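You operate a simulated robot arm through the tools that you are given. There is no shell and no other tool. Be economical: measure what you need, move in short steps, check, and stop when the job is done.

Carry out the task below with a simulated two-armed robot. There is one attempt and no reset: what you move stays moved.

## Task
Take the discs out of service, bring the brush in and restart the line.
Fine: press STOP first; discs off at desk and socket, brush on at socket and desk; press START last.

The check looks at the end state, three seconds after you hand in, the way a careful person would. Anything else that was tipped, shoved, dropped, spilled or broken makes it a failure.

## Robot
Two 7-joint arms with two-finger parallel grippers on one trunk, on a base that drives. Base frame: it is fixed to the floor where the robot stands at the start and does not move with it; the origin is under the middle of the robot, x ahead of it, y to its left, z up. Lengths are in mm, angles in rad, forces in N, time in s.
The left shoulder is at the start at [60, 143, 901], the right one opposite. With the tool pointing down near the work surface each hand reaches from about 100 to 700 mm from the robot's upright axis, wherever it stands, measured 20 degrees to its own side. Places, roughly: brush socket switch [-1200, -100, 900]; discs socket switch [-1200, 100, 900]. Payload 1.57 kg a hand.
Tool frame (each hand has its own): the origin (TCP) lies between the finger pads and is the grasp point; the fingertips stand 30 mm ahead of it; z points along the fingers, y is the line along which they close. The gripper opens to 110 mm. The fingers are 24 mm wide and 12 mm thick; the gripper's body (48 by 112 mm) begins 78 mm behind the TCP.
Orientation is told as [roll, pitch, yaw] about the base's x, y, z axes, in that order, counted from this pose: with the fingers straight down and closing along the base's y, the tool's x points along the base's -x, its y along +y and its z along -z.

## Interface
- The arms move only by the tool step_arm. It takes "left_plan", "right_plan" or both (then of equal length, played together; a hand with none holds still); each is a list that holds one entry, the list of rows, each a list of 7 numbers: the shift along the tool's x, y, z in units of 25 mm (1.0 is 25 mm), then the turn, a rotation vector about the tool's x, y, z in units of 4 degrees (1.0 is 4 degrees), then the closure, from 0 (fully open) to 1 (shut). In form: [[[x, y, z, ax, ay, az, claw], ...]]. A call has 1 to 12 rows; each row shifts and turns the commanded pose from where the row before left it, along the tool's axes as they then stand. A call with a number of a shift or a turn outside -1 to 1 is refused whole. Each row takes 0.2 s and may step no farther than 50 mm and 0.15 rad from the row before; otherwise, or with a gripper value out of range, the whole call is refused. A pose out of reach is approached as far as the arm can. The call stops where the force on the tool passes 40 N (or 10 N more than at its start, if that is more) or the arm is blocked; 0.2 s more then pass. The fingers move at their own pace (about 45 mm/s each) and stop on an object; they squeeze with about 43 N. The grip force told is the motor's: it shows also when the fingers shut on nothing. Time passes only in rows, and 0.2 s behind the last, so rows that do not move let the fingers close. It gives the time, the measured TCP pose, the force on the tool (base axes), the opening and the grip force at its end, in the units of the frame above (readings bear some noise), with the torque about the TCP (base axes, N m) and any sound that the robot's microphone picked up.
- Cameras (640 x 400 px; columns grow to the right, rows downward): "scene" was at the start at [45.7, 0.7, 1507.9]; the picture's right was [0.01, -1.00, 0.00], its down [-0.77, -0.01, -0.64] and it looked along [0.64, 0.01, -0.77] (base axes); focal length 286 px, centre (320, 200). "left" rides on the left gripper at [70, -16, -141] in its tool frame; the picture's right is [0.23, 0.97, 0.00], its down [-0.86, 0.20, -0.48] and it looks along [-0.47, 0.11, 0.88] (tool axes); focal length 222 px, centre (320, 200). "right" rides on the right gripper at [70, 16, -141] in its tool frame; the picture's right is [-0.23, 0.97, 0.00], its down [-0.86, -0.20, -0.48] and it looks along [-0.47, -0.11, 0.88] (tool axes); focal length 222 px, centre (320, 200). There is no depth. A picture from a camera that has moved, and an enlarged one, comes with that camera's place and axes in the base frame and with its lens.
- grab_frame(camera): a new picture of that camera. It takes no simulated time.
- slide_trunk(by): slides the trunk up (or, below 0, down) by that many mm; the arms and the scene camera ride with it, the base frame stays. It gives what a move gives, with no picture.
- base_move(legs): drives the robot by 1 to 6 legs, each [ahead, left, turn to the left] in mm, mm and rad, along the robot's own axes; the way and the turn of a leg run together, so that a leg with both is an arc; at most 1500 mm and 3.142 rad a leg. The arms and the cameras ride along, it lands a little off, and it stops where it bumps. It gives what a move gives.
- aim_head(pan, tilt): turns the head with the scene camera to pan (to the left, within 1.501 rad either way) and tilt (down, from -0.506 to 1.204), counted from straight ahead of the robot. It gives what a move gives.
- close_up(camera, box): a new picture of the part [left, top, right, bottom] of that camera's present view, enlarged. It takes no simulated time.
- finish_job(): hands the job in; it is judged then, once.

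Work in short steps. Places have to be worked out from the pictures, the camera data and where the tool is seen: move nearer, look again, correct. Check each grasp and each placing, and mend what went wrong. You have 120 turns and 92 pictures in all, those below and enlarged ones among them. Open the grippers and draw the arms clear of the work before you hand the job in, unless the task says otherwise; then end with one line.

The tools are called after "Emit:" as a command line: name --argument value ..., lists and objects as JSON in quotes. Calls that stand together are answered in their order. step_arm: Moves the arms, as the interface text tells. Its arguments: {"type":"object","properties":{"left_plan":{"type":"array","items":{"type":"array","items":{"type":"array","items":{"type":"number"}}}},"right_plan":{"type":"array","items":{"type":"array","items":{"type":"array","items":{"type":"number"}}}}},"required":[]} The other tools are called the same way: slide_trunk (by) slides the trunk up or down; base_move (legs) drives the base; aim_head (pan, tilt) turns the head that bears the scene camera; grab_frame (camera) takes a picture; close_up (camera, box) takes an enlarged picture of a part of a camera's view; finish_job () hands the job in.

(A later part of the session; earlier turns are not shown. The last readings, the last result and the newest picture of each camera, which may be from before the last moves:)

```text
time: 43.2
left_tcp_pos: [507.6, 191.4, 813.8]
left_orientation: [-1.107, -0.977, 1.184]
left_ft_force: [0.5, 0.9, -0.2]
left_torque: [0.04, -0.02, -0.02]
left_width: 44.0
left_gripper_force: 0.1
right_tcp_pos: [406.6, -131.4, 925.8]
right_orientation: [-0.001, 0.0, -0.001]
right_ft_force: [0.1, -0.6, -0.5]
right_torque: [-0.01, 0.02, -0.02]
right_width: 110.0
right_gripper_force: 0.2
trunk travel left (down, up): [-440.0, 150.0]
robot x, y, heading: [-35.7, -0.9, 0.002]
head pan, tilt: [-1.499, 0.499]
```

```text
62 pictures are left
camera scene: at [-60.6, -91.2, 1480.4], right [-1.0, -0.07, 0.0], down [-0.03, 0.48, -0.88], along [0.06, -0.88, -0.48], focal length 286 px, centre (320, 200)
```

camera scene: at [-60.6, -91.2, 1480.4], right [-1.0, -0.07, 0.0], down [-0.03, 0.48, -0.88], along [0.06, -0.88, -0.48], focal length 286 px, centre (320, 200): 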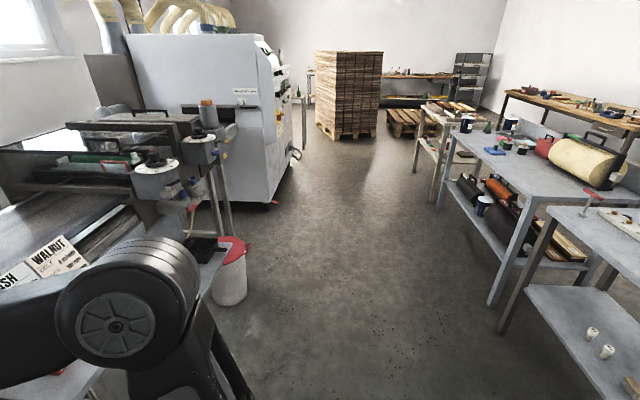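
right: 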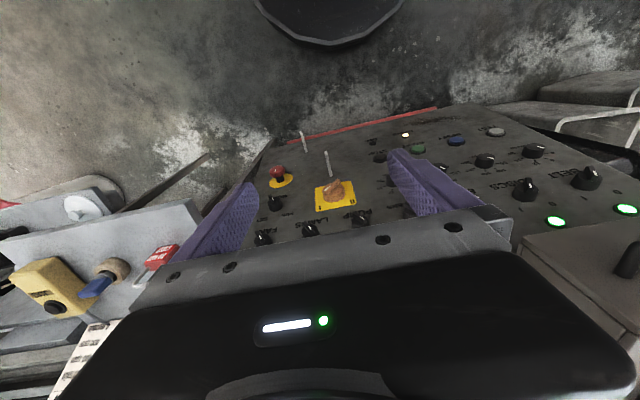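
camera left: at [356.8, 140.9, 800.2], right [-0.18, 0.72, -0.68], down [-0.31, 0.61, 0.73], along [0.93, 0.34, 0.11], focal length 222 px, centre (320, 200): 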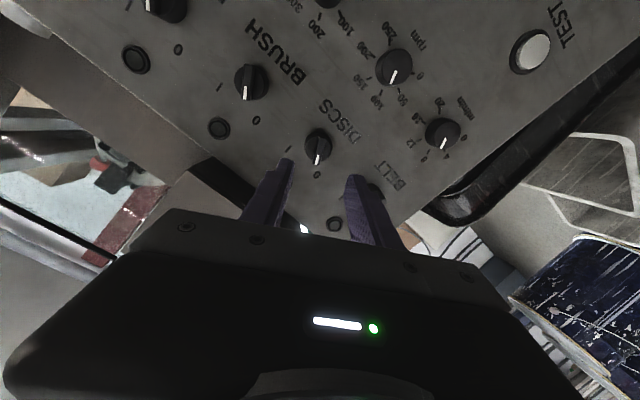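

The floor behind is clear near the robot. Back up 300 mm, turn 90° left, and look toward the socket.

Emit:
base_move --legs '[[-280, 0, 0], [0, 0, 1.571]]'

Emit:
aim_head --pan 1.2 --tilt 0.5

Emit:
grab_frame --camera "scene"

```text
time: 49.0
left_tcp_pos: [-509.9, 542.4, 814.7]
left_orientation: [-1.105, -0.977, 2.758]
left_ft_force: [-0.1, 0.0, 0.1]
left_torque: [0.0, -0.01, 0.01]
left_width: 43.9
left_gripper_force: 0.0
right_tcp_pos: [-187.9, 441.2, 924.9]
right_orientation: [0.001, 0.001, 1.574]
right_ft_force: [0.2, 0.3, 0.2]
right_torque: [0.0, -0.03, 0.02]
right_width: 110.0
right_gripper_force: 0.1
trunk travel left (down, up): [-440.0, 150.0]
robot x, y, heading: [-317.6, -4.0, 1.573]
head pan, tilt: [-1.499, 0.499]
```

```text
time: 51.4
left_tcp_pos: [-511.5, 543.1, 814.4]
left_orientation: [-1.107, -0.977, 2.758]
left_ft_force: [0.5, -0.1, -0.2]
left_torque: [-0.04, -0.01, -0.01]
left_width: 43.9
left_gripper_force: 0.0
right_tcp_pos: [-188.9, 441.5, 924.8]
right_orientation: [0.0, -0.001, 1.575]
right_ft_force: [0.1, -0.3, -0.1]
right_torque: [0.04, 0.0, 0.01]
right_width: 109.8
right_gripper_force: 0.0
trunk travel left (down, up): [-440.0, 150.0]
robot x, y, heading: [-319.3, -0.0, 1.569]
head pan, tilt: [1.201, 0.499]
```

```text
61 pictures are left
camera scene: at [-402.9, 2.3, 1480.4], right [0.36, 0.93, 0.0], down [0.45, -0.17, -0.88], along [-0.82, 0.32, -0.48], focal length 286 px, centre (320, 200)
```

scene: 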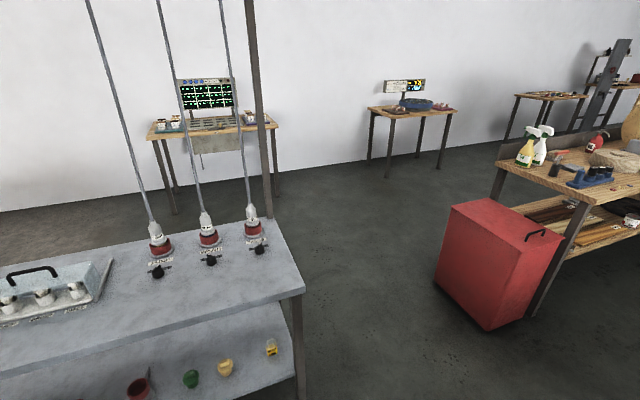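

The sockets sit on a bench top with cables from above and small black switches in front. Zoom in.

Emit:
close_up --camera "scene" --box '[120, 180, 312, 300]'

Emit:
aim_head --pan 1.5 --tilt 0.7

Emit:
grab_frame --camera "scene"

```text
3.33 times, centred on (216, 240) of scene
camera zoom: at [-402.9, 2.3, 1480.4], right [0.36, 0.93, 0.0], down [0.45, -0.17, -0.88], along [-0.82, 0.32, -0.48], focal length 952 px, centre (667, 67)
```

zoom: 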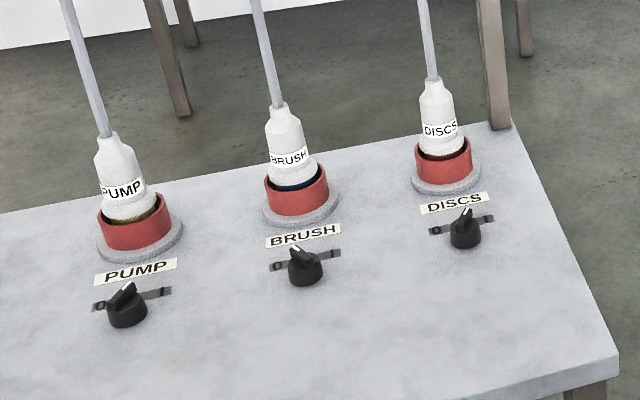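

```text
time: 52.2
left_tcp_pos: [-510.9, 543.2, 814.0]
left_orientation: [-1.106, -0.978, 2.757]
left_ft_force: [0.3, 0.3, 0.5]
left_torque: [-0.02, -0.02, 0.03]
left_width: 43.7
left_gripper_force: 0.0
right_tcp_pos: [-187.6, 442.7, 925.4]
right_orientation: [-0.001, -0.001, 1.574]
right_ft_force: [-0.7, -0.2, 0.2]
right_torque: [0.0, -0.01, 0.0]
right_width: 109.9
right_gripper_force: 0.1
trunk travel left (down, up): [-440.0, 150.0]
robot x, y, heading: [-316.4, -0.8, 1.577]
head pan, tilt: [1.499, 0.7]
```

```text
59 pictures are left
camera scene: at [-402.7, -24.6, 1462.7], right [0.07, 1.0, 0.0], down [0.64, -0.04, -0.77], along [-0.76, 0.05, -0.64], focal length 286 px, centre (320, 200)
```

scene: 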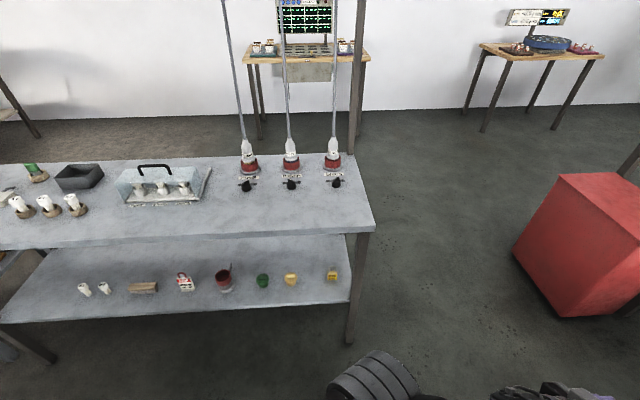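

Switches PUMP, BRUSH, DISCS are on a bench top (~z 860): DISCS points to 1, BRUSH to 0. I raise the trunk fully, retract the left hand a bit, then turn to face the bench.

Emit:
slide_trunk --by 150

Emit:
step_arm --left_plan '[[[0, 0, -1, 0, 0, 0, 0.6], [0, 0, -1, 0, 0, 0, 0.6]]]'

Emit:
base_move --legs '[[0, 0, 1.571]]'

Emit:
aim_head --pan 0 --tilt 0.7

Emit:
grab_frame --camera "scene"

```text
time: 54.0
left_tcp_pos: [-510.6, 542.8, 964.2]
left_orientation: [-1.104, -0.978, 2.756]
left_ft_force: [-0.9, 0.2, 0.0]
left_torque: [0.02, 0.02, -0.03]
left_width: 44.1
left_gripper_force: 0.1
right_tcp_pos: [-187.8, 442.4, 1074.3]
right_orientation: [0.001, -0.001, 1.575]
right_ft_force: [0.4, 0.0, -0.5]
right_torque: [0.0, 0.01, -0.01]
right_width: 110.1
right_gripper_force: 0.1
trunk travel left (down, up): [-590.0, 0.0]
robot x, y, heading: [-317.0, 1.6, 1.578]
head pan, tilt: [1.499, 0.7]
```

```text
time: 54.6
left_tcp_pos: [-509.8, 521.3, 966.6]
left_orientation: [-1.106, -0.977, 2.757]
left_ft_force: [0.0, -0.3, -0.9]
left_torque: [0.02, 0.03, 0.0]
left_width: 43.9
left_gripper_force: 0.2
left hand out of reach, approached as far as the arm can: row 1, 2
right_tcp_pos: [-189.7, 443.8, 1075.2]
right_orientation: [-0.001, 0.002, 1.575]
right_ft_force: [0.3, 0.2, 0.4]
right_torque: [0.0, 0.03, 0.02]
right_width: 110.0
right_gripper_force: 0.1
trunk travel left (down, up): [-590.0, 0.0]
robot x, y, heading: [-316.3, -5.5, 1.575]
head pan, tilt: [1.499, 0.7]
```

```text
time: 58.8
left_tcp_pos: [-839.9, -188.7, 966.3]
left_orientation: [-1.107, -0.977, -1.963]
left_ft_force: [0.0, 0.2, -0.6]
left_torque: [0.01, 0.02, 0.0]
left_width: 44.0
left_gripper_force: 0.0
right_tcp_pos: [-758.6, 130.6, 1075.7]
right_orientation: [-0.001, 0.0, 3.139]
right_ft_force: [-0.5, -1.4, 0.9]
right_torque: [0.03, 0.03, -0.02]
right_width: 109.8
right_gripper_force: 0.1
trunk travel left (down, up): [-590.0, 0.0]
robot x, y, heading: [-318.6, 1.6, 3.136]
head pan, tilt: [1.499, 0.7]
```

```text
time: 60.4
left_tcp_pos: [-840.7, -190.0, 964.5]
left_orientation: [-1.106, -0.977, -1.964]
left_ft_force: [-1.0, 0.1, 0.4]
left_torque: [0.04, -0.01, 0.02]
left_width: 44.2
left_gripper_force: 0.1
right_tcp_pos: [-759.4, 132.4, 1075.2]
right_orientation: [0.0, 0.0, 3.136]
right_ft_force: [-0.1, 0.1, -0.6]
right_torque: [0.03, -0.05, 0.02]
right_width: 110.3
right_gripper_force: 0.1
trunk travel left (down, up): [-590.0, 0.0]
robot x, y, heading: [-316.7, -0.2, 3.138]
head pan, tilt: [0.0, 0.7]
```

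```text
58 pictures are left
camera scene: at [-373.2, -0.3, 1612.7], right [0.0, 1.0, 0.0], down [0.64, 0.0, -0.76], along [-0.76, 0.0, -0.64], focal length 286 px, centre (320, 200)
```

scene: 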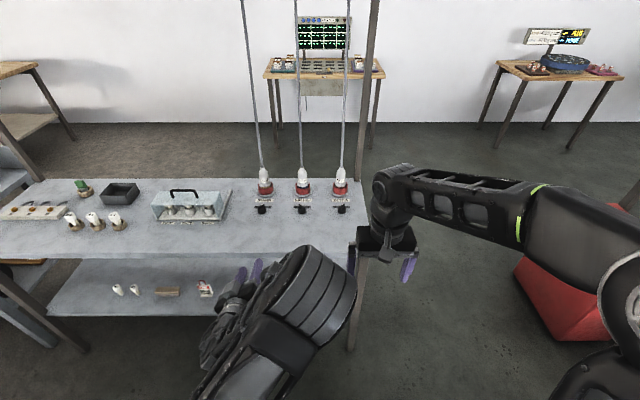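

DISCS switch ≈ (-1185, 74, ~890), BRUSH ≈ (-1185, -73). Drive 240 mm ahead; the left hand stays above the bench top and short of the plugs.

Emit:
base_move --legs '[[240, 0, 0]]'

Emit:
grab_frame --camera "right"

Emit:
grab_frame --camera "left"

```text
time: 62.2
left_tcp_pos: [-1080.3, -187.9, 966.3]
left_orientation: [-1.104, -0.977, -1.966]
left_ft_force: [-0.4, 0.2, 0.6]
left_torque: [0.01, 0.0, 0.0]
left_width: 43.9
left_gripper_force: 0.2
right_tcp_pos: [-999.2, 132.6, 1073.8]
right_orientation: [0.0, 0.0, 3.137]
right_ft_force: [-0.1, 0.5, -1.4]
right_torque: [0.0, -0.05, -0.01]
right_width: 109.8
right_gripper_force: 0.0
trunk travel left (down, up): [-590.0, 0.0]
robot x, y, heading: [-559.1, -0.4, 3.137]
head pan, tilt: [0.0, 0.7]
```

```text
57 pictures are left
camera right: at [-929.0, 117.1, 1216.5], right [-0.23, -0.97, 0.0], down [-0.85, 0.2, 0.48], along [-0.46, 0.11, -0.88], focal length 222 px, centre (320, 200)
```

right: 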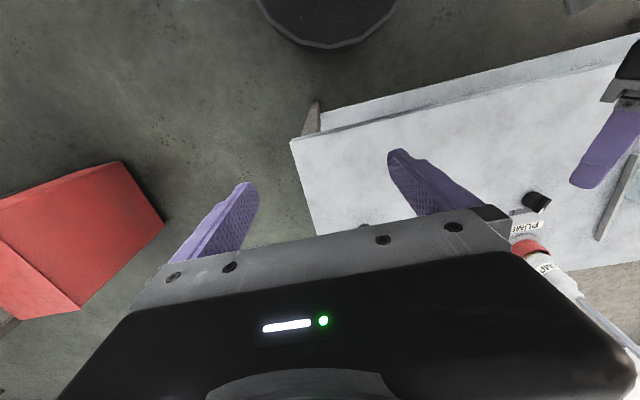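

```text
56 pictures are left
camera left: at [-931.2, -137.8, 950.9], right [0.18, -0.72, -0.67], down [0.31, -0.61, 0.73], along [-0.94, -0.34, 0.11], focal length 222 px, centre (320, 200)
```

left: 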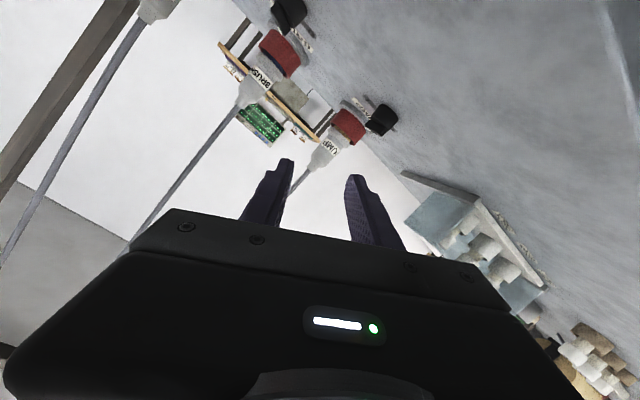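

BRUSH switch refines to about (-1198, -77, 860), DISCS (-1198, 74, 860); plugs ~100 mm behind them. Move the right hand to hover in front of DISCS at z≈985.

Emit:
step_arm --right_plan '[[[-1, 0.38, 0.6, 0, 0, 0, 0.6], [-1, 0.38, 0.6, 0, 0, 0, 0.6], [-1, 0.38, 0.6, 0, 0, 0, 0.6], [-1, 0.38, 0.6, 0, 0, 0, 0.6], [-1, 0.38, 0.6, 0, 0, 0, 0.6], [-1, 0.38, 0.6, 0, 0, 0, 0.6]]]'

Emit:
grab_frame --camera "right"

Emit:
grab_frame --camera "scene"

```text
time: 63.6
left_tcp_pos: [-1080.4, -187.9, 964.5]
left_orientation: [-1.105, -0.978, -1.963]
left_ft_force: [0.7, -0.1, 0.0]
left_torque: [-0.01, -0.01, 0.0]
left_width: 44.3
left_gripper_force: 0.0
right_tcp_pos: [-1148.6, 76.2, 986.8]
right_orientation: [0.0, -0.001, 3.137]
right_ft_force: [-0.2, -0.9, 0.2]
right_torque: [0.0, -0.02, -0.04]
right_width: 44.0
right_gripper_force: 0.0
trunk travel left (down, up): [-590.0, 0.0]
robot x, y, heading: [-558.6, 1.7, 3.136]
head pan, tilt: [0.0, 0.7]
```

```text
55 pictures are left
camera right: at [-1079.6, 60.3, 1127.2], right [-0.23, -0.97, 0.0], down [-0.85, 0.2, 0.48], along [-0.46, 0.11, -0.88], focal length 222 px, centre (320, 200)
```

right: 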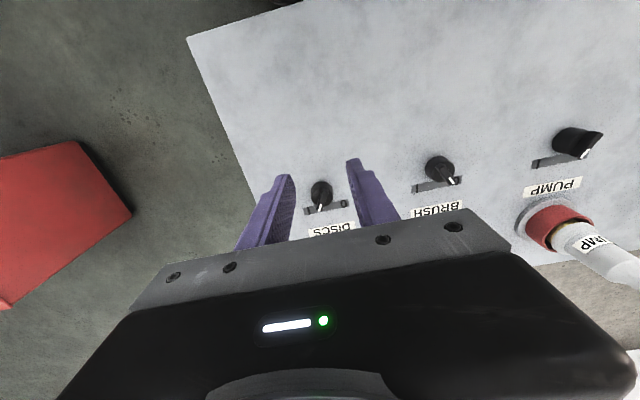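

```text
54 pictures are left
camera scene: at [-613.0, 0.5, 1612.6], right [0.0, 1.0, 0.0], down [0.64, 0.0, -0.76], along [-0.76, 0.0, -0.64], focal length 286 px, centre (320, 200)
```

scene: 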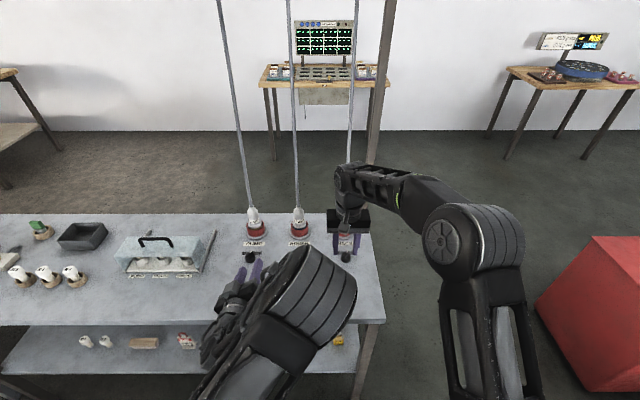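

DISCS knob triangulates to about (-1190, 85, 890). Zoom to see the bar angles.

Emit:
close_up --camera "right" --box '[260, 140, 500, 290]'

```text
2.67 times, centred on (380, 215) of right
camera zoom: at [-1079.6, 60.3, 1127.2], right [-0.23, -0.97, 0.0], down [-0.85, 0.2, 0.48], along [-0.46, 0.11, -0.88], focal length 592 px, centre (160, 160)
```

zoom: 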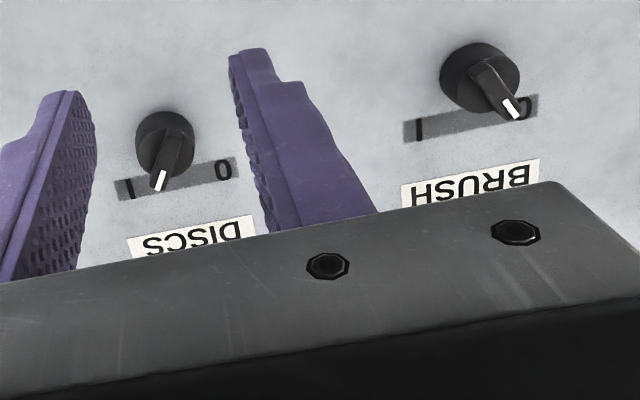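

DISCS bar is ~27° toward 1. Center the hand over it, roll +28°, and descend 35 mm.

Emit:
step_arm --right_plan '[[[-0.83, -0.18, 0, 0, 0, 0, 0.6], [-0.83, -0.18, 0, 0, 0, 0, 0.6], [0, 0, 0.2, 0, 0, 1, 0.6], [0, 0, 0.2, 0, 0, 1, 0.6], [0, 0, 0.2, 0, 0, 1, 0.6], [0, 0, 0.2, 0, 0, 1, 0.6], [0, 0, 0.2, 0, 0, 1, 0.6], [0, 0, 0.2, 0, 0, 1, 0.6], [0, 0, 0.2, 0, 0, 1, 0.6]]]'

Emit:
close_up --camera "right" --box '[160, 80, 480, 280]'

Emit:
close_up --camera "scene" --box '[280, 150, 440, 300]'

```text
time: 65.6
left_tcp_pos: [-1079.0, -188.0, 965.3]
left_orientation: [-1.106, -0.978, -1.963]
left_ft_force: [0.2, 0.4, 0.1]
left_torque: [-0.02, -0.02, -0.03]
left_width: 44.0
left_gripper_force: 0.0
right_tcp_pos: [-1189.4, 85.3, 949.9]
right_orientation: [0.001, 0.0, 2.647]
right_ft_force: [-0.4, 0.6, -0.1]
right_torque: [0.01, 0.01, 0.01]
right_width: 44.1
right_gripper_force: 0.1
trunk travel left (down, up): [-590.0, 0.0]
robot x, y, heading: [-554.6, -0.1, 3.135]
head pan, tilt: [0.0, 0.7]
```

```text
2.00 times, centred on (320, 180) of right
camera zoom: at [-1135.6, 38.8, 1091.8], right [-0.66, -0.75, 0.0], down [-0.66, 0.58, 0.48], along [-0.36, 0.32, -0.88], focal length 444 px, centre (320, 240)
```

zoom: 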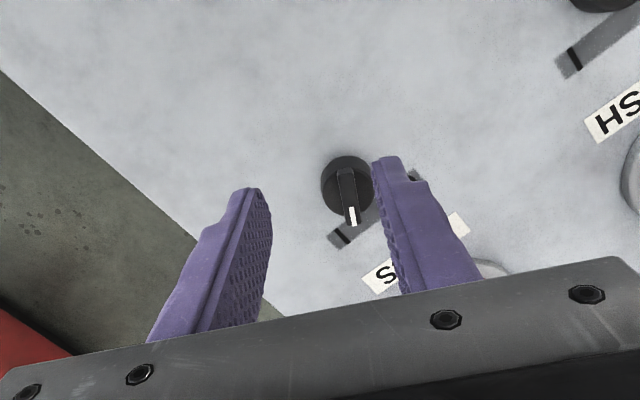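

```text
2.67 times, centred on (360, 225) of scene
camera zoom: at [-612.2, 0.8, 1612.7], right [0.0, 1.0, 0.0], down [0.64, 0.0, -0.76], along [-0.76, 0.0, -0.64], focal length 762 px, centre (213, 133)
```

zoom: 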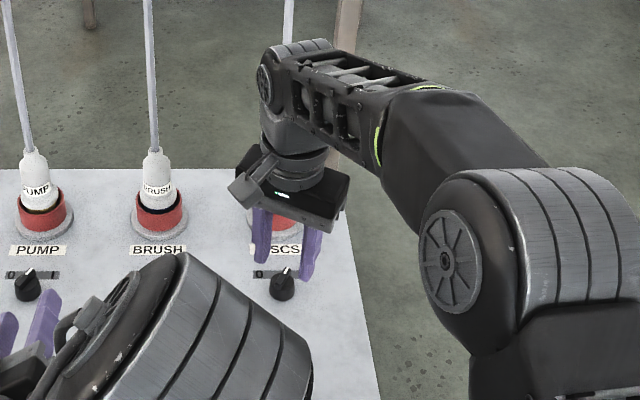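

Knob refined to ≈ (-1212, 88, 855). Correct by (-23, +3) mm and descend 35 mm.

Emit:
step_arm --right_plan '[[[-0.85, 0.32, 0, 0, 0, 0, 0.6], [0, 0, 0.7, 0, 0, 0, 0.6], [0, 0, 0.7, 0, 0, 0, 0.6]]]'

Emit:
close_up --camera "right" --box '[160, 80, 480, 280]'

Emit:
close_up --camera "scene" --box '[300, 190, 400, 290]'

```text
time: 66.4
left_tcp_pos: [-1080.5, -187.8, 964.3]
left_orientation: [-1.104, -0.977, -1.963]
left_ft_force: [-0.2, -0.7, -0.4]
left_torque: [0.03, 0.0, 0.02]
left_width: 44.0
left_gripper_force: 0.0
right_tcp_pos: [-1210.9, 87.3, 915.1]
right_orientation: [0.001, 0.002, 2.649]
right_ft_force: [-0.3, 0.7, 0.7]
right_torque: [0.04, 0.03, 0.0]
right_width: 43.9
right_gripper_force: 0.1
trunk travel left (down, up): [-590.0, 0.0]
robot x, y, heading: [-556.8, -1.7, 3.138]
head pan, tilt: [0.0, 0.7]
```

```text
2.00 times, centred on (320, 180) of right
camera zoom: at [-1157.6, 41.9, 1057.0], right [-0.66, -0.75, 0.0], down [-0.66, 0.58, 0.48], along [-0.36, 0.32, -0.88], focal length 444 px, centre (320, 240)
```

zoom: 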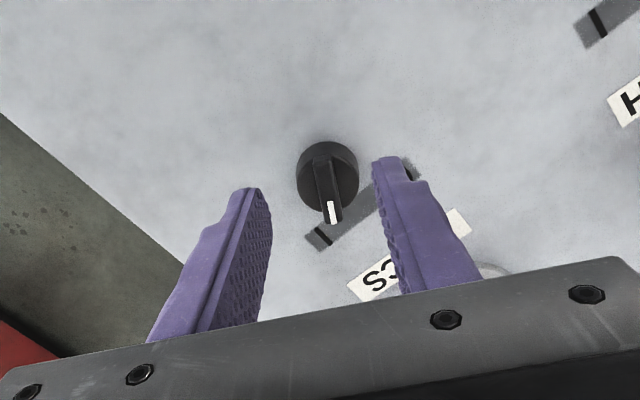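

```text
4.00 times, centred on (350, 240) of scene
camera zoom: at [-612.7, 0.8, 1612.6], right [0.0, 1.0, 0.0], down [0.64, 0.0, -0.76], along [-0.76, 0.0, -0.64], focal length 1142 px, centre (200, 40)
```

zoom: 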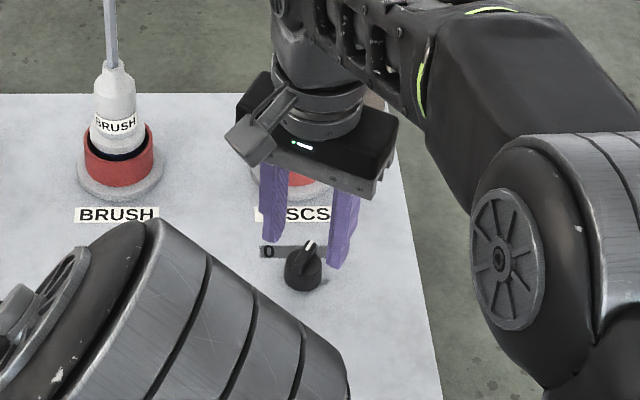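

Well aligned: knob ≈ (-1211, 86, top ~870). Descend 22 mm and close on the bar.

Emit:
step_arm --right_plan '[[[0, 0, 0.5, 0, 0, 0, 0.6], [0, 0, 0.38, 0, 0, 0, 0.6], [0, 0, 0, 0, 0, 0, 0.8], [0, 0, 0, 0, 0, 0, 1], [0, 0, 0, 0, 0, 0, 1], [0, 0, 0, 0, 0, 0, 1], [0, 0, 0, 0, 0, 0, 1]]]'

Emit:
close_up --camera "right" --box '[160, 80, 480, 280]'

```text
time: 68.0
left_tcp_pos: [-1080.6, -189.8, 964.5]
left_orientation: [-1.104, -0.976, -1.964]
left_ft_force: [-0.6, 1.1, -0.2]
left_torque: [-0.01, -0.01, 0.0]
left_width: 43.9
left_gripper_force: 0.1
right_tcp_pos: [-1211.4, 86.2, 893.7]
right_orientation: [0.002, -0.001, 2.648]
right_ft_force: [-5.2, -7.6, -2.3]
right_torque: [-0.1, 0.41, 0.06]
right_width: 9.0
right_gripper_force: 27.3
trunk travel left (down, up): [-590.0, 0.0]
robot x, y, heading: [-559.3, -1.9, 3.137]
head pan, tilt: [0.0, 0.7]
```

```text
2.00 times, centred on (320, 180) of right
camera zoom: at [-1158.5, 40.2, 1034.3], right [-0.66, -0.75, 0.0], down [-0.66, 0.58, 0.48], along [-0.36, 0.32, -0.88], focal length 444 px, centre (320, 240)
```

zoom: 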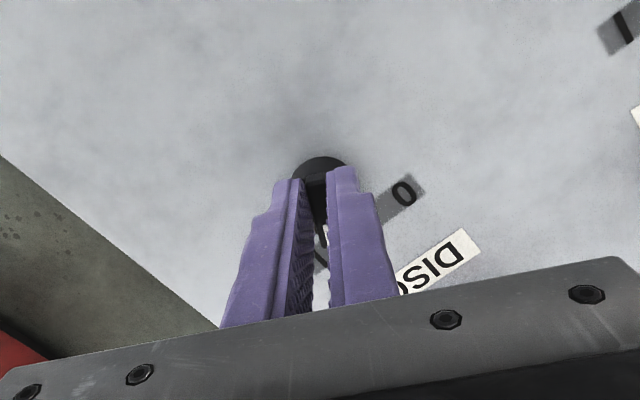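

Bar held. Turn -48° then -11° more.

Emit:
step_arm --right_plan '[[[0, 0, 0, 0, 0, -1, 1], [0, 0, 0, 0, 0, -1, 1], [0, 0, 0, 0, 0, -1, 1], [0, 0, 0, 0, 0, -1, 1], [0, 0, 0, 0, 0, -1, 1], [0, 0, 0, 0, 0, -1, 1], [0, 0, 0, 0, 0, -1, 1], [0, 0, 0, 0, 0, -1, 1], [0, 0, 0, 0, 0, -1, 1], [0, 0, 0, 0, 0, -1, 1], [0, 0, 0, 0, 0, -1, 1], [0, 0, 0, 0, 0, -1, 1]]]'

Emit:
step_arm --right_plan '[[[0, 0, 0, 0, 0, -1, 1], [0, 0, 0, 0, 0, -1, 1], [0, 0, 0, 0, 0, -0.8, 1], [0, 0, 0, 0, 0, 0, 1]]]'

```text
time: 70.6
left_tcp_pos: [-1080.7, -186.3, 965.2]
left_orientation: [-1.105, -0.979, -1.967]
left_ft_force: [-0.1, 0.2, -0.2]
left_torque: [-0.01, -0.03, -0.01]
left_width: 44.0
left_gripper_force: 0.0
right_tcp_pos: [-1212.5, 92.3, 893.7]
right_orientation: [-0.002, 0.003, -2.798]
right_ft_force: [2.1, 12.9, -3.4]
right_torque: [0.53, -0.62, -0.07]
right_width: 8.6
right_gripper_force: 27.7
trunk travel left (down, up): [-590.0, 0.0]
robot x, y, heading: [-555.1, 0.0, 3.141]
head pan, tilt: [0.0, 0.7]
```

```text
time: 71.6
left_tcp_pos: [-1079.9, -185.4, 965.0]
left_orientation: [-1.104, -0.98, -1.964]
left_ft_force: [0.7, -0.4, 0.0]
left_torque: [-0.03, -0.02, -0.03]
left_width: 43.8
left_gripper_force: 0.0
right_tcp_pos: [-1212.5, 93.7, 893.1]
right_orientation: [-0.003, 0.001, -2.602]
right_ft_force: [-1.3, 23.8, -4.4]
right_torque: [0.42, -0.16, -0.63]
right_width: 8.8
right_gripper_force: 27.5
trunk travel left (down, up): [-590.0, 0.0]
robot x, y, heading: [-554.8, 4.2, 3.137]
head pan, tilt: [0.0, 0.7]
```

Stop torque reached. Open, rise 55 mm, and inspect.

Emit:
step_arm --right_plan '[[[0, 0, 0, 0, 0, 0, 0.6], [0, 0, 0, 0, 0, 0, 0.6], [0, 0, 0, 0, 0, 0, 0.6], [0, 0, -1, 0, 0, 0, 0.6], [0, 0, -1, 0, 0, 0, 0.6], [0, 0, -0.2, 0, 0, 0, 0.6]]]'

Emit:
grab_frame --camera "right"

Emit:
close_up --camera "scene" --box '[220, 190, 400, 290]'

```text
time: 73.0
left_tcp_pos: [-1079.4, -188.1, 965.7]
left_orientation: [-1.106, -0.977, -1.965]
left_ft_force: [-0.4, -0.5, -0.1]
left_torque: [0.01, 0.01, 0.0]
left_width: 44.1
left_gripper_force: 0.0
right_tcp_pos: [-1212.7, 88.2, 947.8]
right_orientation: [-0.001, 0.0, -2.603]
right_ft_force: [-0.2, -0.4, 0.1]
right_torque: [0.0, 0.02, -0.03]
right_width: 44.0
right_gripper_force: 0.1
trunk travel left (down, up): [-590.0, 0.0]
robot x, y, heading: [-555.9, 0.2, 3.136]
head pan, tilt: [0.0, 0.7]
```

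```text
47 pictures are left
camera right: at [-1144.0, 111.0, 1090.1], right [0.31, -0.95, 0.0], down [-0.84, -0.27, 0.48], along [-0.46, -0.15, -0.88], focal length 222 px, centre (320, 200)
```

right: 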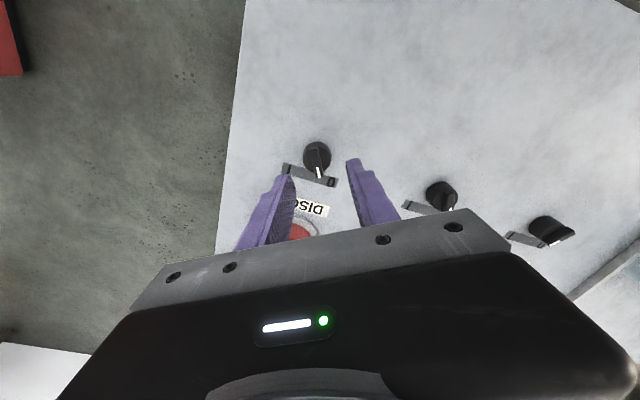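

```text
3.56 times, centred on (310, 240) of scene
camera zoom: at [-612.2, 0.8, 1612.6], right [0.0, 1.0, 0.0], down [0.64, 0.0, -0.76], along [-0.76, 0.0, -0.64], focal length 1015 px, centre (356, 58)
```

zoom: 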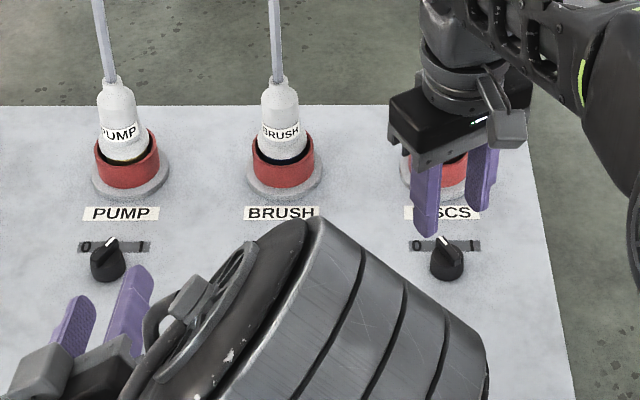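

DISCS socket is at 0. For BRUSH I raise the right hand a little and strafe the base 160 mm to its left, so the hand hovers over BRUSH in the same posture.

Emit:
step_arm --right_plan '[[[0, 0, -0.6, 0, 0, 0, 0.6]]]'

Emit:
base_move --legs '[[0, 160, 0]]'

Emit:
grab_frame --camera "right"

Emit:
grab_frame --camera "scene"

```text
time: 73.4
left_tcp_pos: [-1079.2, -188.7, 966.3]
left_orientation: [-1.107, -0.977, -1.964]
left_ft_force: [0.4, -0.1, -0.5]
left_torque: [0.0, -0.03, 0.0]
left_width: 43.9
left_gripper_force: 0.2
right_tcp_pos: [-1211.9, 89.2, 962.4]
right_orientation: [0.0, 0.0, -2.602]
right_ft_force: [-0.6, -0.2, -0.3]
right_torque: [-0.02, 0.0, -0.01]
right_width: 43.9
right_gripper_force: 0.0
trunk travel left (down, up): [-590.0, 0.0]
robot x, y, heading: [-552.8, 3.2, 3.14]
head pan, tilt: [0.0, 0.7]
```

```text
time: 74.8
left_tcp_pos: [-1080.8, -348.0, 965.7]
left_orientation: [-1.107, -0.977, -1.963]
left_ft_force: [0.3, 0.2, -0.4]
left_torque: [0.04, -0.01, -0.02]
left_width: 44.0
left_gripper_force: 0.0
right_tcp_pos: [-1212.3, -71.5, 962.7]
right_orientation: [-0.001, 0.0, -2.602]
right_ft_force: [-0.5, 0.3, -0.3]
right_torque: [0.06, 0.04, 0.02]
right_width: 43.9
right_gripper_force: 0.0
trunk travel left (down, up): [-590.0, 0.0]
robot x, y, heading: [-558.0, -158.7, 3.14]
head pan, tilt: [0.0, 0.7]
```

```text
45 pictures are left
camera right: at [-1144.3, -49.0, 1104.6], right [0.3, -0.95, 0.0], down [-0.84, -0.27, 0.48], along [-0.46, -0.15, -0.88], focal length 222 px, centre (320, 200)
```

right: 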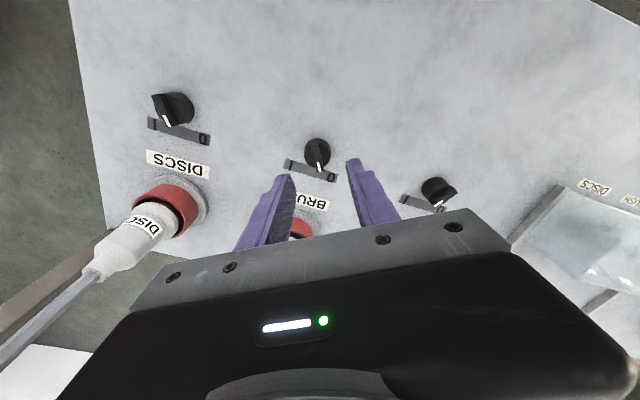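

```text
44 pictures are left
camera scene: at [-613.0, -160.5, 1612.7], right [0.01, 1.0, 0.0], down [0.64, 0.0, -0.76], along [-0.76, 0.01, -0.64], focal length 286 px, centre (320, 200)
```

scene: 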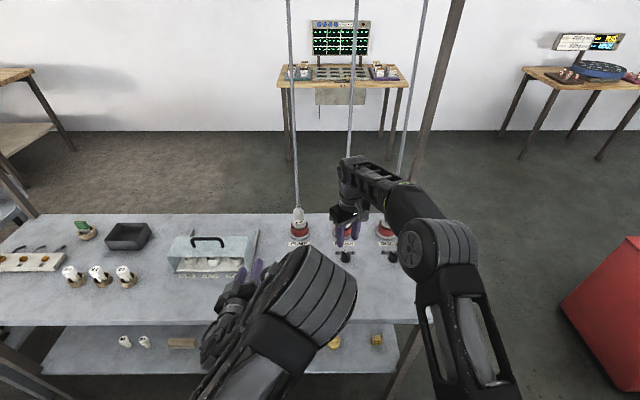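

The hand is directly above BRUSH with the roll already matching its 0 position. Descend to TCP z≈893 and close.

Emit:
step_arm --right_plan '[[[0, 0, 0.9, 0, 0, 0, 0.6], [0, 0, 0.9, 0, 0, 0, 0.6], [0, 0, 0.5, 0, 0, 0, 0.6], [0, 0, 0.45, 0, 0, 0, 0.6], [0, 0, 0, 0, 0, 0, 0.8], [0, 0, 0, 0, 0, 0, 1], [0, 0, 0, 0, 0, 0, 1], [0, 0, 0, 0, 0, 0, 1], [0, 0, 0, 0, 0, 0, 1]]]'

Emit:
close_up --camera "right" --box '[160, 80, 480, 280]'

```text
time: 76.8
left_tcp_pos: [-1081.2, -346.3, 965.7]
left_orientation: [-1.105, -0.978, -1.967]
left_ft_force: [0.7, -1.2, 0.7]
left_torque: [-0.02, -0.03, 0.02]
left_width: 44.0
left_gripper_force: 0.1
right_tcp_pos: [-1214.7, -67.7, 894.6]
right_orientation: [-0.001, -0.001, -2.606]
right_ft_force: [-9.3, 12.2, -1.1]
right_torque: [0.14, 0.24, -0.62]
right_width: 8.9
right_gripper_force: 27.2
trunk travel left (down, up): [-590.0, 0.0]
robot x, y, heading: [-557.1, -157.5, 3.136]
head pan, tilt: [0.0, 0.7]
```

```text
2.00 times, centred on (320, 180) of right
camera zoom: at [-1145.9, -45.5, 1035.6], right [0.3, -0.95, 0.0], down [-0.84, -0.27, 0.48], along [-0.46, -0.14, -0.88], focal length 444 px, centre (320, 240)
```

zoom: 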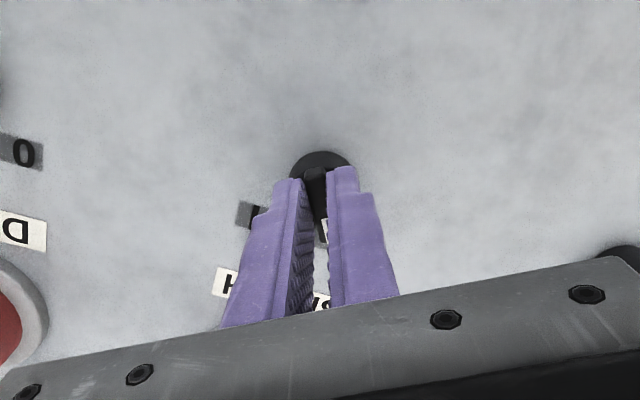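

Bar gripped. Turn +48°, then about +13°.

Emit:
step_arm --right_plan '[[[0, 0, 0, 0, 0, 1, 1], [0, 0, 0, 0, 0, 1, 1], [0, 0, 0, 0, 0, 1, 1], [0, 0, 0, 0, 0, 1, 1], [0, 0, 0, 0, 0, 1, 1], [0, 0, 0, 0, 0, 1, 1], [0, 0, 0, 0, 0, 1, 1], [0, 0, 0, 0, 0, 1, 1], [0, 0, 0, 0, 0, 1, 1], [0, 0, 0, 0, 0, 1, 1], [0, 0, 0, 0, 0, 1, 1], [0, 0, 0, 0, 0, 1, 1]]]'

Emit:
step_arm --right_plan '[[[0, 0, 0, 0, 0, 1, 1], [0, 0, 0, 0, 0, 1, 1], [0, 0, 0, 0, 0, 1, 1], [0, 0, 0, 0, 0, 0.4, 1], [0, 0, 0, 0, 0, 0, 1]]]'

Emit:
step_arm --right_plan '[[[0, 0, 0, 0, 0, 0, 0.6], [0, 0, 0, 0, 0, 0, 0.6], [0, 0, 0, 0, 0, 0, 0.6], [0, 0, -1, 0, 0, 0, 0.6], [0, 0, -1, 0, 0, 0, 0.6], [0, 0, -1, 0, 0, 0, 0.6]]]'

Emit:
grab_frame --camera "right"

```text
time: 79.4
left_tcp_pos: [-1081.2, -346.2, 965.6]
left_orientation: [-1.104, -0.977, -1.963]
left_ft_force: [0.8, 0.6, 0.0]
left_torque: [-0.01, -0.03, -0.01]
left_width: 43.7
left_gripper_force: 0.0
right_tcp_pos: [-1214.1, -71.4, 894.8]
right_orientation: [0.004, 0.001, 2.842]
right_ft_force: [-17.1, 2.7, 4.8]
right_torque: [0.2, 0.69, 0.04]
right_width: 8.7
right_gripper_force: 27.6
trunk travel left (down, up): [-590.0, 0.0]
robot x, y, heading: [-560.3, -157.6, 3.143]
head pan, tilt: [0.0, 0.7]
```

```text
time: 80.6
left_tcp_pos: [-1080.5, -347.9, 963.8]
left_orientation: [-1.104, -0.976, -1.965]
left_ft_force: [-0.4, 1.2, 0.2]
left_torque: [0.02, 0.0, 0.01]
left_width: 44.0
left_gripper_force: 0.1
right_tcp_pos: [-1215.4, -72.2, 894.0]
right_orientation: [0.005, -0.001, 2.606]
right_ft_force: [-20.1, -8.5, 8.3]
right_torque: [-0.33, 0.08, 0.6]
right_width: 8.9
right_gripper_force: 27.3
trunk travel left (down, up): [-590.0, 0.0]
robot x, y, heading: [-560.8, -160.0, 3.139]
head pan, tilt: [0.0, 0.7]
```

```text
time: 82.0
left_tcp_pos: [-1079.9, -348.0, 965.5]
left_orientation: [-1.106, -0.977, -1.965]
left_ft_force: [-0.7, 0.0, -0.9]
left_torque: [0.0, 0.0, 0.03]
left_width: 44.2
left_gripper_force: 0.0
right_tcp_pos: [-1211.9, -70.4, 968.8]
right_orientation: [0.001, 0.001, 2.606]
right_ft_force: [-0.2, -0.3, 0.1]
right_torque: [0.01, -0.02, -0.01]
right_width: 44.0
right_gripper_force: 0.0
trunk travel left (down, up): [-590.0, 0.0]
robot x, y, heading: [-557.5, -159.0, 3.139]
head pan, tilt: [0.0, 0.7]
```

```text
42 pictures are left
camera right: at [-1160.2, -119.5, 1111.4], right [-0.69, -0.72, 0.0], down [-0.63, 0.61, 0.48], along [-0.34, 0.33, -0.88], focal length 222 px, centre (320, 200)
```

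right: 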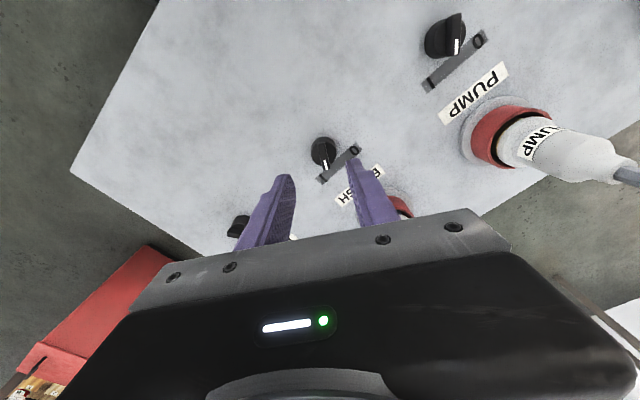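

BRUSH socket now points at 1. Raise the right hand, back the base away, and verify the switches in the scene view.

Emit:
step_arm --right_plan '[[[0, 0, -1, 0, 0, 0, 0.6], [0, 0, -1, 0, 0, 0, 0.6]]]'

Emit:
base_move --legs '[[-250, 0, 0], [0, -160, 0]]'

Emit:
close_up --camera "scene" --box '[225, 150, 385, 250]'

```text
time: 82.6
left_tcp_pos: [-1080.0, -348.1, 965.7]
left_orientation: [-1.107, -0.977, -1.967]
left_ft_force: [0.1, 0.2, -0.2]
left_torque: [-0.02, 0.01, 0.0]
left_width: 44.1
left_gripper_force: 0.1
right_tcp_pos: [-1212.1, -70.8, 1018.8]
right_orientation: [0.001, 0.0, 2.606]
right_ft_force: [0.1, 0.7, -0.3]
right_torque: [-0.02, 0.0, 0.01]
right_width: 43.9
right_gripper_force: 0.0
trunk travel left (down, up): [-590.0, 0.0]
robot x, y, heading: [-554.9, -162.5, 3.138]
head pan, tilt: [0.0, 0.7]
```

```text
time: 85.4
left_tcp_pos: [-827.0, -187.0, 966.0]
left_orientation: [-1.104, -0.979, -1.967]
left_ft_force: [0.0, 0.1, -0.9]
left_torque: [0.02, -0.05, 0.06]
left_width: 44.1
left_gripper_force: 0.0
right_tcp_pos: [-957.9, 88.5, 1018.5]
right_orientation: [0.0, 0.001, 2.603]
right_ft_force: [-1.3, 0.1, 0.0]
right_torque: [-0.06, -0.05, -0.02]
right_width: 44.0
right_gripper_force: 0.0
trunk travel left (down, up): [-590.0, 0.0]
robot x, y, heading: [-301.9, 2.3, 3.131]
head pan, tilt: [0.0, 0.7]
```

```text
4.00 times, centred on (305, 200) of scene
camera zoom: at [-359.0, 0.5, 1612.7], right [0.01, 1.0, 0.0], down [0.64, -0.01, -0.76], along [-0.76, 0.01, -0.64], focal length 1142 px, centre (380, 200)
```

zoom: 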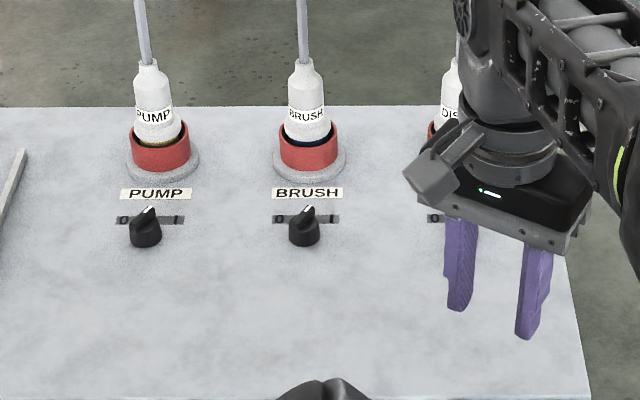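

Both socket switches are correct. Roll the right hand back and retract it before turning.

Emit:
step_arm --right_plan '[[[0, 0, 0, 0, 0, -1, 0.6], [0, 0, 0, 0, 0, -1, 0.6], [0, 0, 0, 0, 0, -1, 0.6], [0, 0, 0, 0, 0, -1, 0.6], [0, 0, 0, 0, 0, -1, 0.6], [0, 0, 0, 0, 0, -1, 0.6], [0, 0, 0, 0, 0, -1, 0.6], [0, 0, 0, 0, 0, -0.7, 0.6], [1, -0.2, -0.3, 0, 0, 0, 0.6], [1, -0.2, -0.3, 0, 0, 0, 0.6], [1, -0.2, -0.3, 0, 0, 0, 0.6], [1, -0.2, -0.3, 0, 0, 0, 0.6]]]'

Emit:
step_arm --right_plan '[[[1, -0.2, -0.2, 0, 0, 0, 0.6], [1, -0.2, -0.2, 0, 0, 0, 0.6], [1, -0.2, -0.2, 0, 0, 0, 0.6], [1, -0.2, -0.2, 0, 0, 0, 0.6], [1, -0.2, 0, 0, 0, 0, 0.6], [1, -0.2, 0, 0, 0, 0, 0.6]]]'

Emit:
base_move --legs '[[0, 0, -1.571]]'

Emit:
base_move --legs '[[0, 0, -1.571]]'

```text
time: 88.0
left_tcp_pos: [-826.1, -189.3, 965.2]
left_orientation: [-1.106, -0.977, -1.965]
left_ft_force: [-0.3, -0.4, -0.1]
left_torque: [0.01, -0.01, 0.03]
left_width: 43.8
left_gripper_force: 0.1
right_tcp_pos: [-857.2, 108.4, 1049.2]
right_orientation: [0.001, 0.0, 3.139]
right_ft_force: [0.1, 0.2, -0.2]
right_torque: [-0.04, 0.02, -0.01]
right_width: 44.1
right_gripper_force: 0.0
trunk travel left (down, up): [-590.0, 0.0]
robot x, y, heading: [-306.1, -3.1, 3.131]
head pan, tilt: [0.0, 0.7]
```

```text
time: 89.4
left_tcp_pos: [-826.2, -189.2, 965.7]
left_orientation: [-1.107, -0.978, -1.965]
left_ft_force: [0.1, 0.0, 0.3]
left_torque: [0.04, -0.03, -0.02]
left_width: 44.0
left_gripper_force: 0.0
right_tcp_pos: [-706.2, 138.2, 1069.4]
right_orientation: [-0.002, -0.002, 3.141]
right_ft_force: [-0.5, 0.0, 0.2]
right_torque: [0.02, 0.0, 0.05]
right_width: 43.9
right_gripper_force: 0.0
trunk travel left (down, up): [-590.0, 0.0]
robot x, y, heading: [-305.5, -0.7, 3.133]
head pan, tilt: [0.0, 0.7]
```

```text
time: 93.6
left_tcp_pos: [-489.4, 522.3, 965.3]
left_orientation: [-1.107, -0.977, 2.746]
left_ft_force: [-0.1, -1.2, -0.5]
left_torque: [-0.01, -0.01, -0.03]
left_width: 43.9
left_gripper_force: 0.0
right_tcp_pos: [-163.4, 402.5, 1068.8]
right_orientation: [0.001, 0.0, 1.572]
right_ft_force: [0.4, -0.1, 0.6]
right_torque: [0.01, 0.01, -0.01]
right_width: 44.1
right_gripper_force: 0.1
trunk travel left (down, up): [-590.0, 0.0]
robot x, y, heading: [-300.2, -2.4, 1.555]
head pan, tilt: [0.0, 0.7]
```

```text
time: 97.9
left_tcp_pos: [222.1, 182.8, 965.2]
left_orientation: [-1.108, -0.978, 1.169]
left_ft_force: [0.4, -0.9, -0.8]
left_torque: [0.0, 0.05, -0.01]
left_width: 44.2
left_gripper_force: 0.0
right_tcp_pos: [101.7, -142.3, 1068.5]
right_orientation: [0.0, 0.0, -0.007]
right_ft_force: [-0.5, -0.6, 0.6]
right_torque: [0.06, -0.01, 0.01]
right_width: 44.2
right_gripper_force: 0.0
trunk travel left (down, up): [-590.0, 0.0]
robot x, y, heading: [-302.7, -1.6, -0.01]
head pan, tilt: [0.0, 0.7]
```

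Back facing the desk. Lower the trunk by 150 mm, drive 265 mm ahead, and look with the left camera.

Emit:
slide_trunk --by -150

Emit:
base_move --legs '[[265, 0, 0.01]]'

Emit:
grab_frame --camera "left"

```text
time: 99.6
left_tcp_pos: [221.7, 182.6, 815.7]
left_orientation: [-1.106, -0.979, 1.17]
left_ft_force: [0.0, -0.7, 0.0]
left_torque: [0.02, -0.03, 0.03]
left_width: 44.0
left_gripper_force: 0.0
right_tcp_pos: [102.2, -142.8, 919.7]
right_orientation: [0.001, 0.0, -0.005]
right_ft_force: [-0.4, 0.2, 0.2]
right_torque: [-0.03, -0.01, -0.03]
right_width: 44.1
right_gripper_force: 0.1
trunk travel left (down, up): [-440.0, 150.0]
robot x, y, heading: [-302.0, -0.8, -0.016]
head pan, tilt: [0.0, 0.7]
```

```text
time: 101.5
left_tcp_pos: [482.1, 187.0, 814.1]
left_orientation: [-1.105, -0.977, 1.182]
left_ft_force: [0.3, 0.5, 0.7]
left_torque: [-0.03, 0.01, -0.02]
left_width: 44.2
left_gripper_force: 0.0
right_tcp_pos: [365.3, -140.1, 918.5]
right_orientation: [-0.001, -0.002, 0.006]
right_ft_force: [-1.6, -0.2, -0.7]
right_torque: [0.02, 0.01, 0.02]
right_width: 43.9
right_gripper_force: 0.1
trunk travel left (down, up): [-440.0, 150.0]
robot x, y, heading: [-40.1, -2.8, -0.003]
head pan, tilt: [0.0, 0.7]
```

```text
40 pictures are left
camera left: at [332.0, 137.1, 801.0], right [-0.18, 0.72, -0.67], down [-0.31, 0.61, 0.73], along [0.93, 0.34, 0.11], focal length 222 px, centre (320, 200)
```

left: 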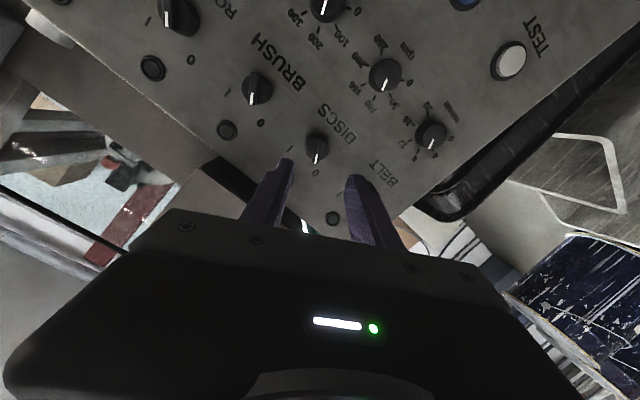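

BRUSH knob confirmed at ≈ (620, 94, 786). Shift the hand sideways 92 mm and advance 65 mm.

Emit:
step_arm --left_plan '[[[0.45, -0.8, 0, 0, 0, 0, 0.6], [0.45, -0.8, 0, 0, 0, 0, 0.6], [0.45, -0.8, 0, 0, 0, 0, 0.6], [0.45, -0.8, 0, 0, 0, 0, 0.6], [0, 0, 0.87, 0, 0, 0, 0.6], [0, 0, 0.87, 0, 0, 0, 0.6], [0, 0, 0.87, 0, 0, 0, 0.6]]]'

Emit:
close_up --camera "left" --box '[160, 80, 480, 280]'

```text
time: 103.1
left_tcp_pos: [546.6, 96.4, 802.4]
left_orientation: [-1.106, -0.977, 1.18]
left_ft_force: [0.5, -0.1, -0.4]
left_torque: [-0.02, 0.0, -0.02]
left_width: 44.1
left_gripper_force: 0.1
right_tcp_pos: [365.6, -140.0, 918.2]
right_orientation: [0.001, 0.0, 0.006]
right_ft_force: [1.2, -0.1, 0.1]
right_torque: [0.01, -0.01, 0.01]
right_width: 44.0
right_gripper_force: 0.1
trunk travel left (down, up): [-440.0, 150.0]
robot x, y, heading: [-39.2, -3.1, 0.003]
head pan, tilt: [0.0, 0.7]
```

```text
2.00 times, centred on (320, 180) of left
camera zoom: at [396.2, 46.2, 787.7], right [-0.18, 0.72, -0.67], down [-0.31, 0.61, 0.73], along [0.93, 0.34, 0.11], focal length 444 px, centre (320, 240)
```

zoom: 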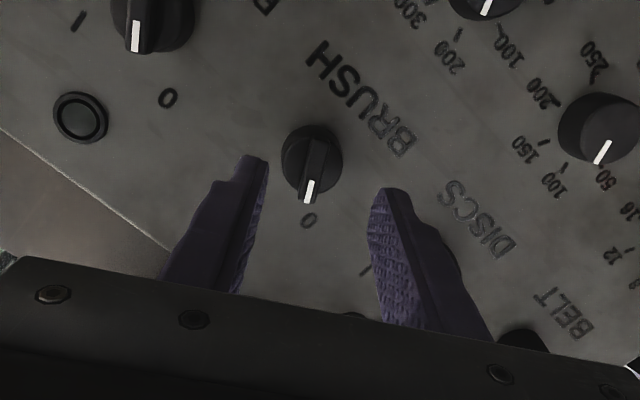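

Centred on BRUSH. Advance 34 mm, then close on the bar.

Emit:
step_arm --left_plan '[[[0, 0, 0.6, 0, 0, 0, 0.6], [0, 0, 0.5, 0, 0, 0, 0.6], [0, 0, 0.26, 0, 0, 0, 0.6], [0, 0, 0, 0, 0, 0, 0.8], [0, 0, 0, 0, 0, 0, 1], [0, 0, 0, 0, 0, 0, 1], [0, 0, 0, 0, 0, 0, 1], [0, 0, 0, 0, 0, 0, 1]]]'

```text
time: 104.9
left_tcp_pos: [577.0, 94.0, 794.2]
left_orientation: [-1.105, -0.98, 1.18]
left_ft_force: [-5.4, -14.6, 6.3]
left_torque: [0.43, -0.16, -0.85]
left_width: 9.4
left_gripper_force: 27.7
right_tcp_pos: [364.3, -140.9, 919.7]
right_orientation: [0.001, -0.001, 0.004]
right_ft_force: [0.6, 0.0, 0.7]
right_torque: [0.0, 0.01, 0.01]
right_width: 43.9
right_gripper_force: 0.1
trunk travel left (down, up): [-440.0, 150.0]
robot x, y, heading: [-39.5, -2.6, -0.001]
head pan, tilt: [0.0, 0.7]
```

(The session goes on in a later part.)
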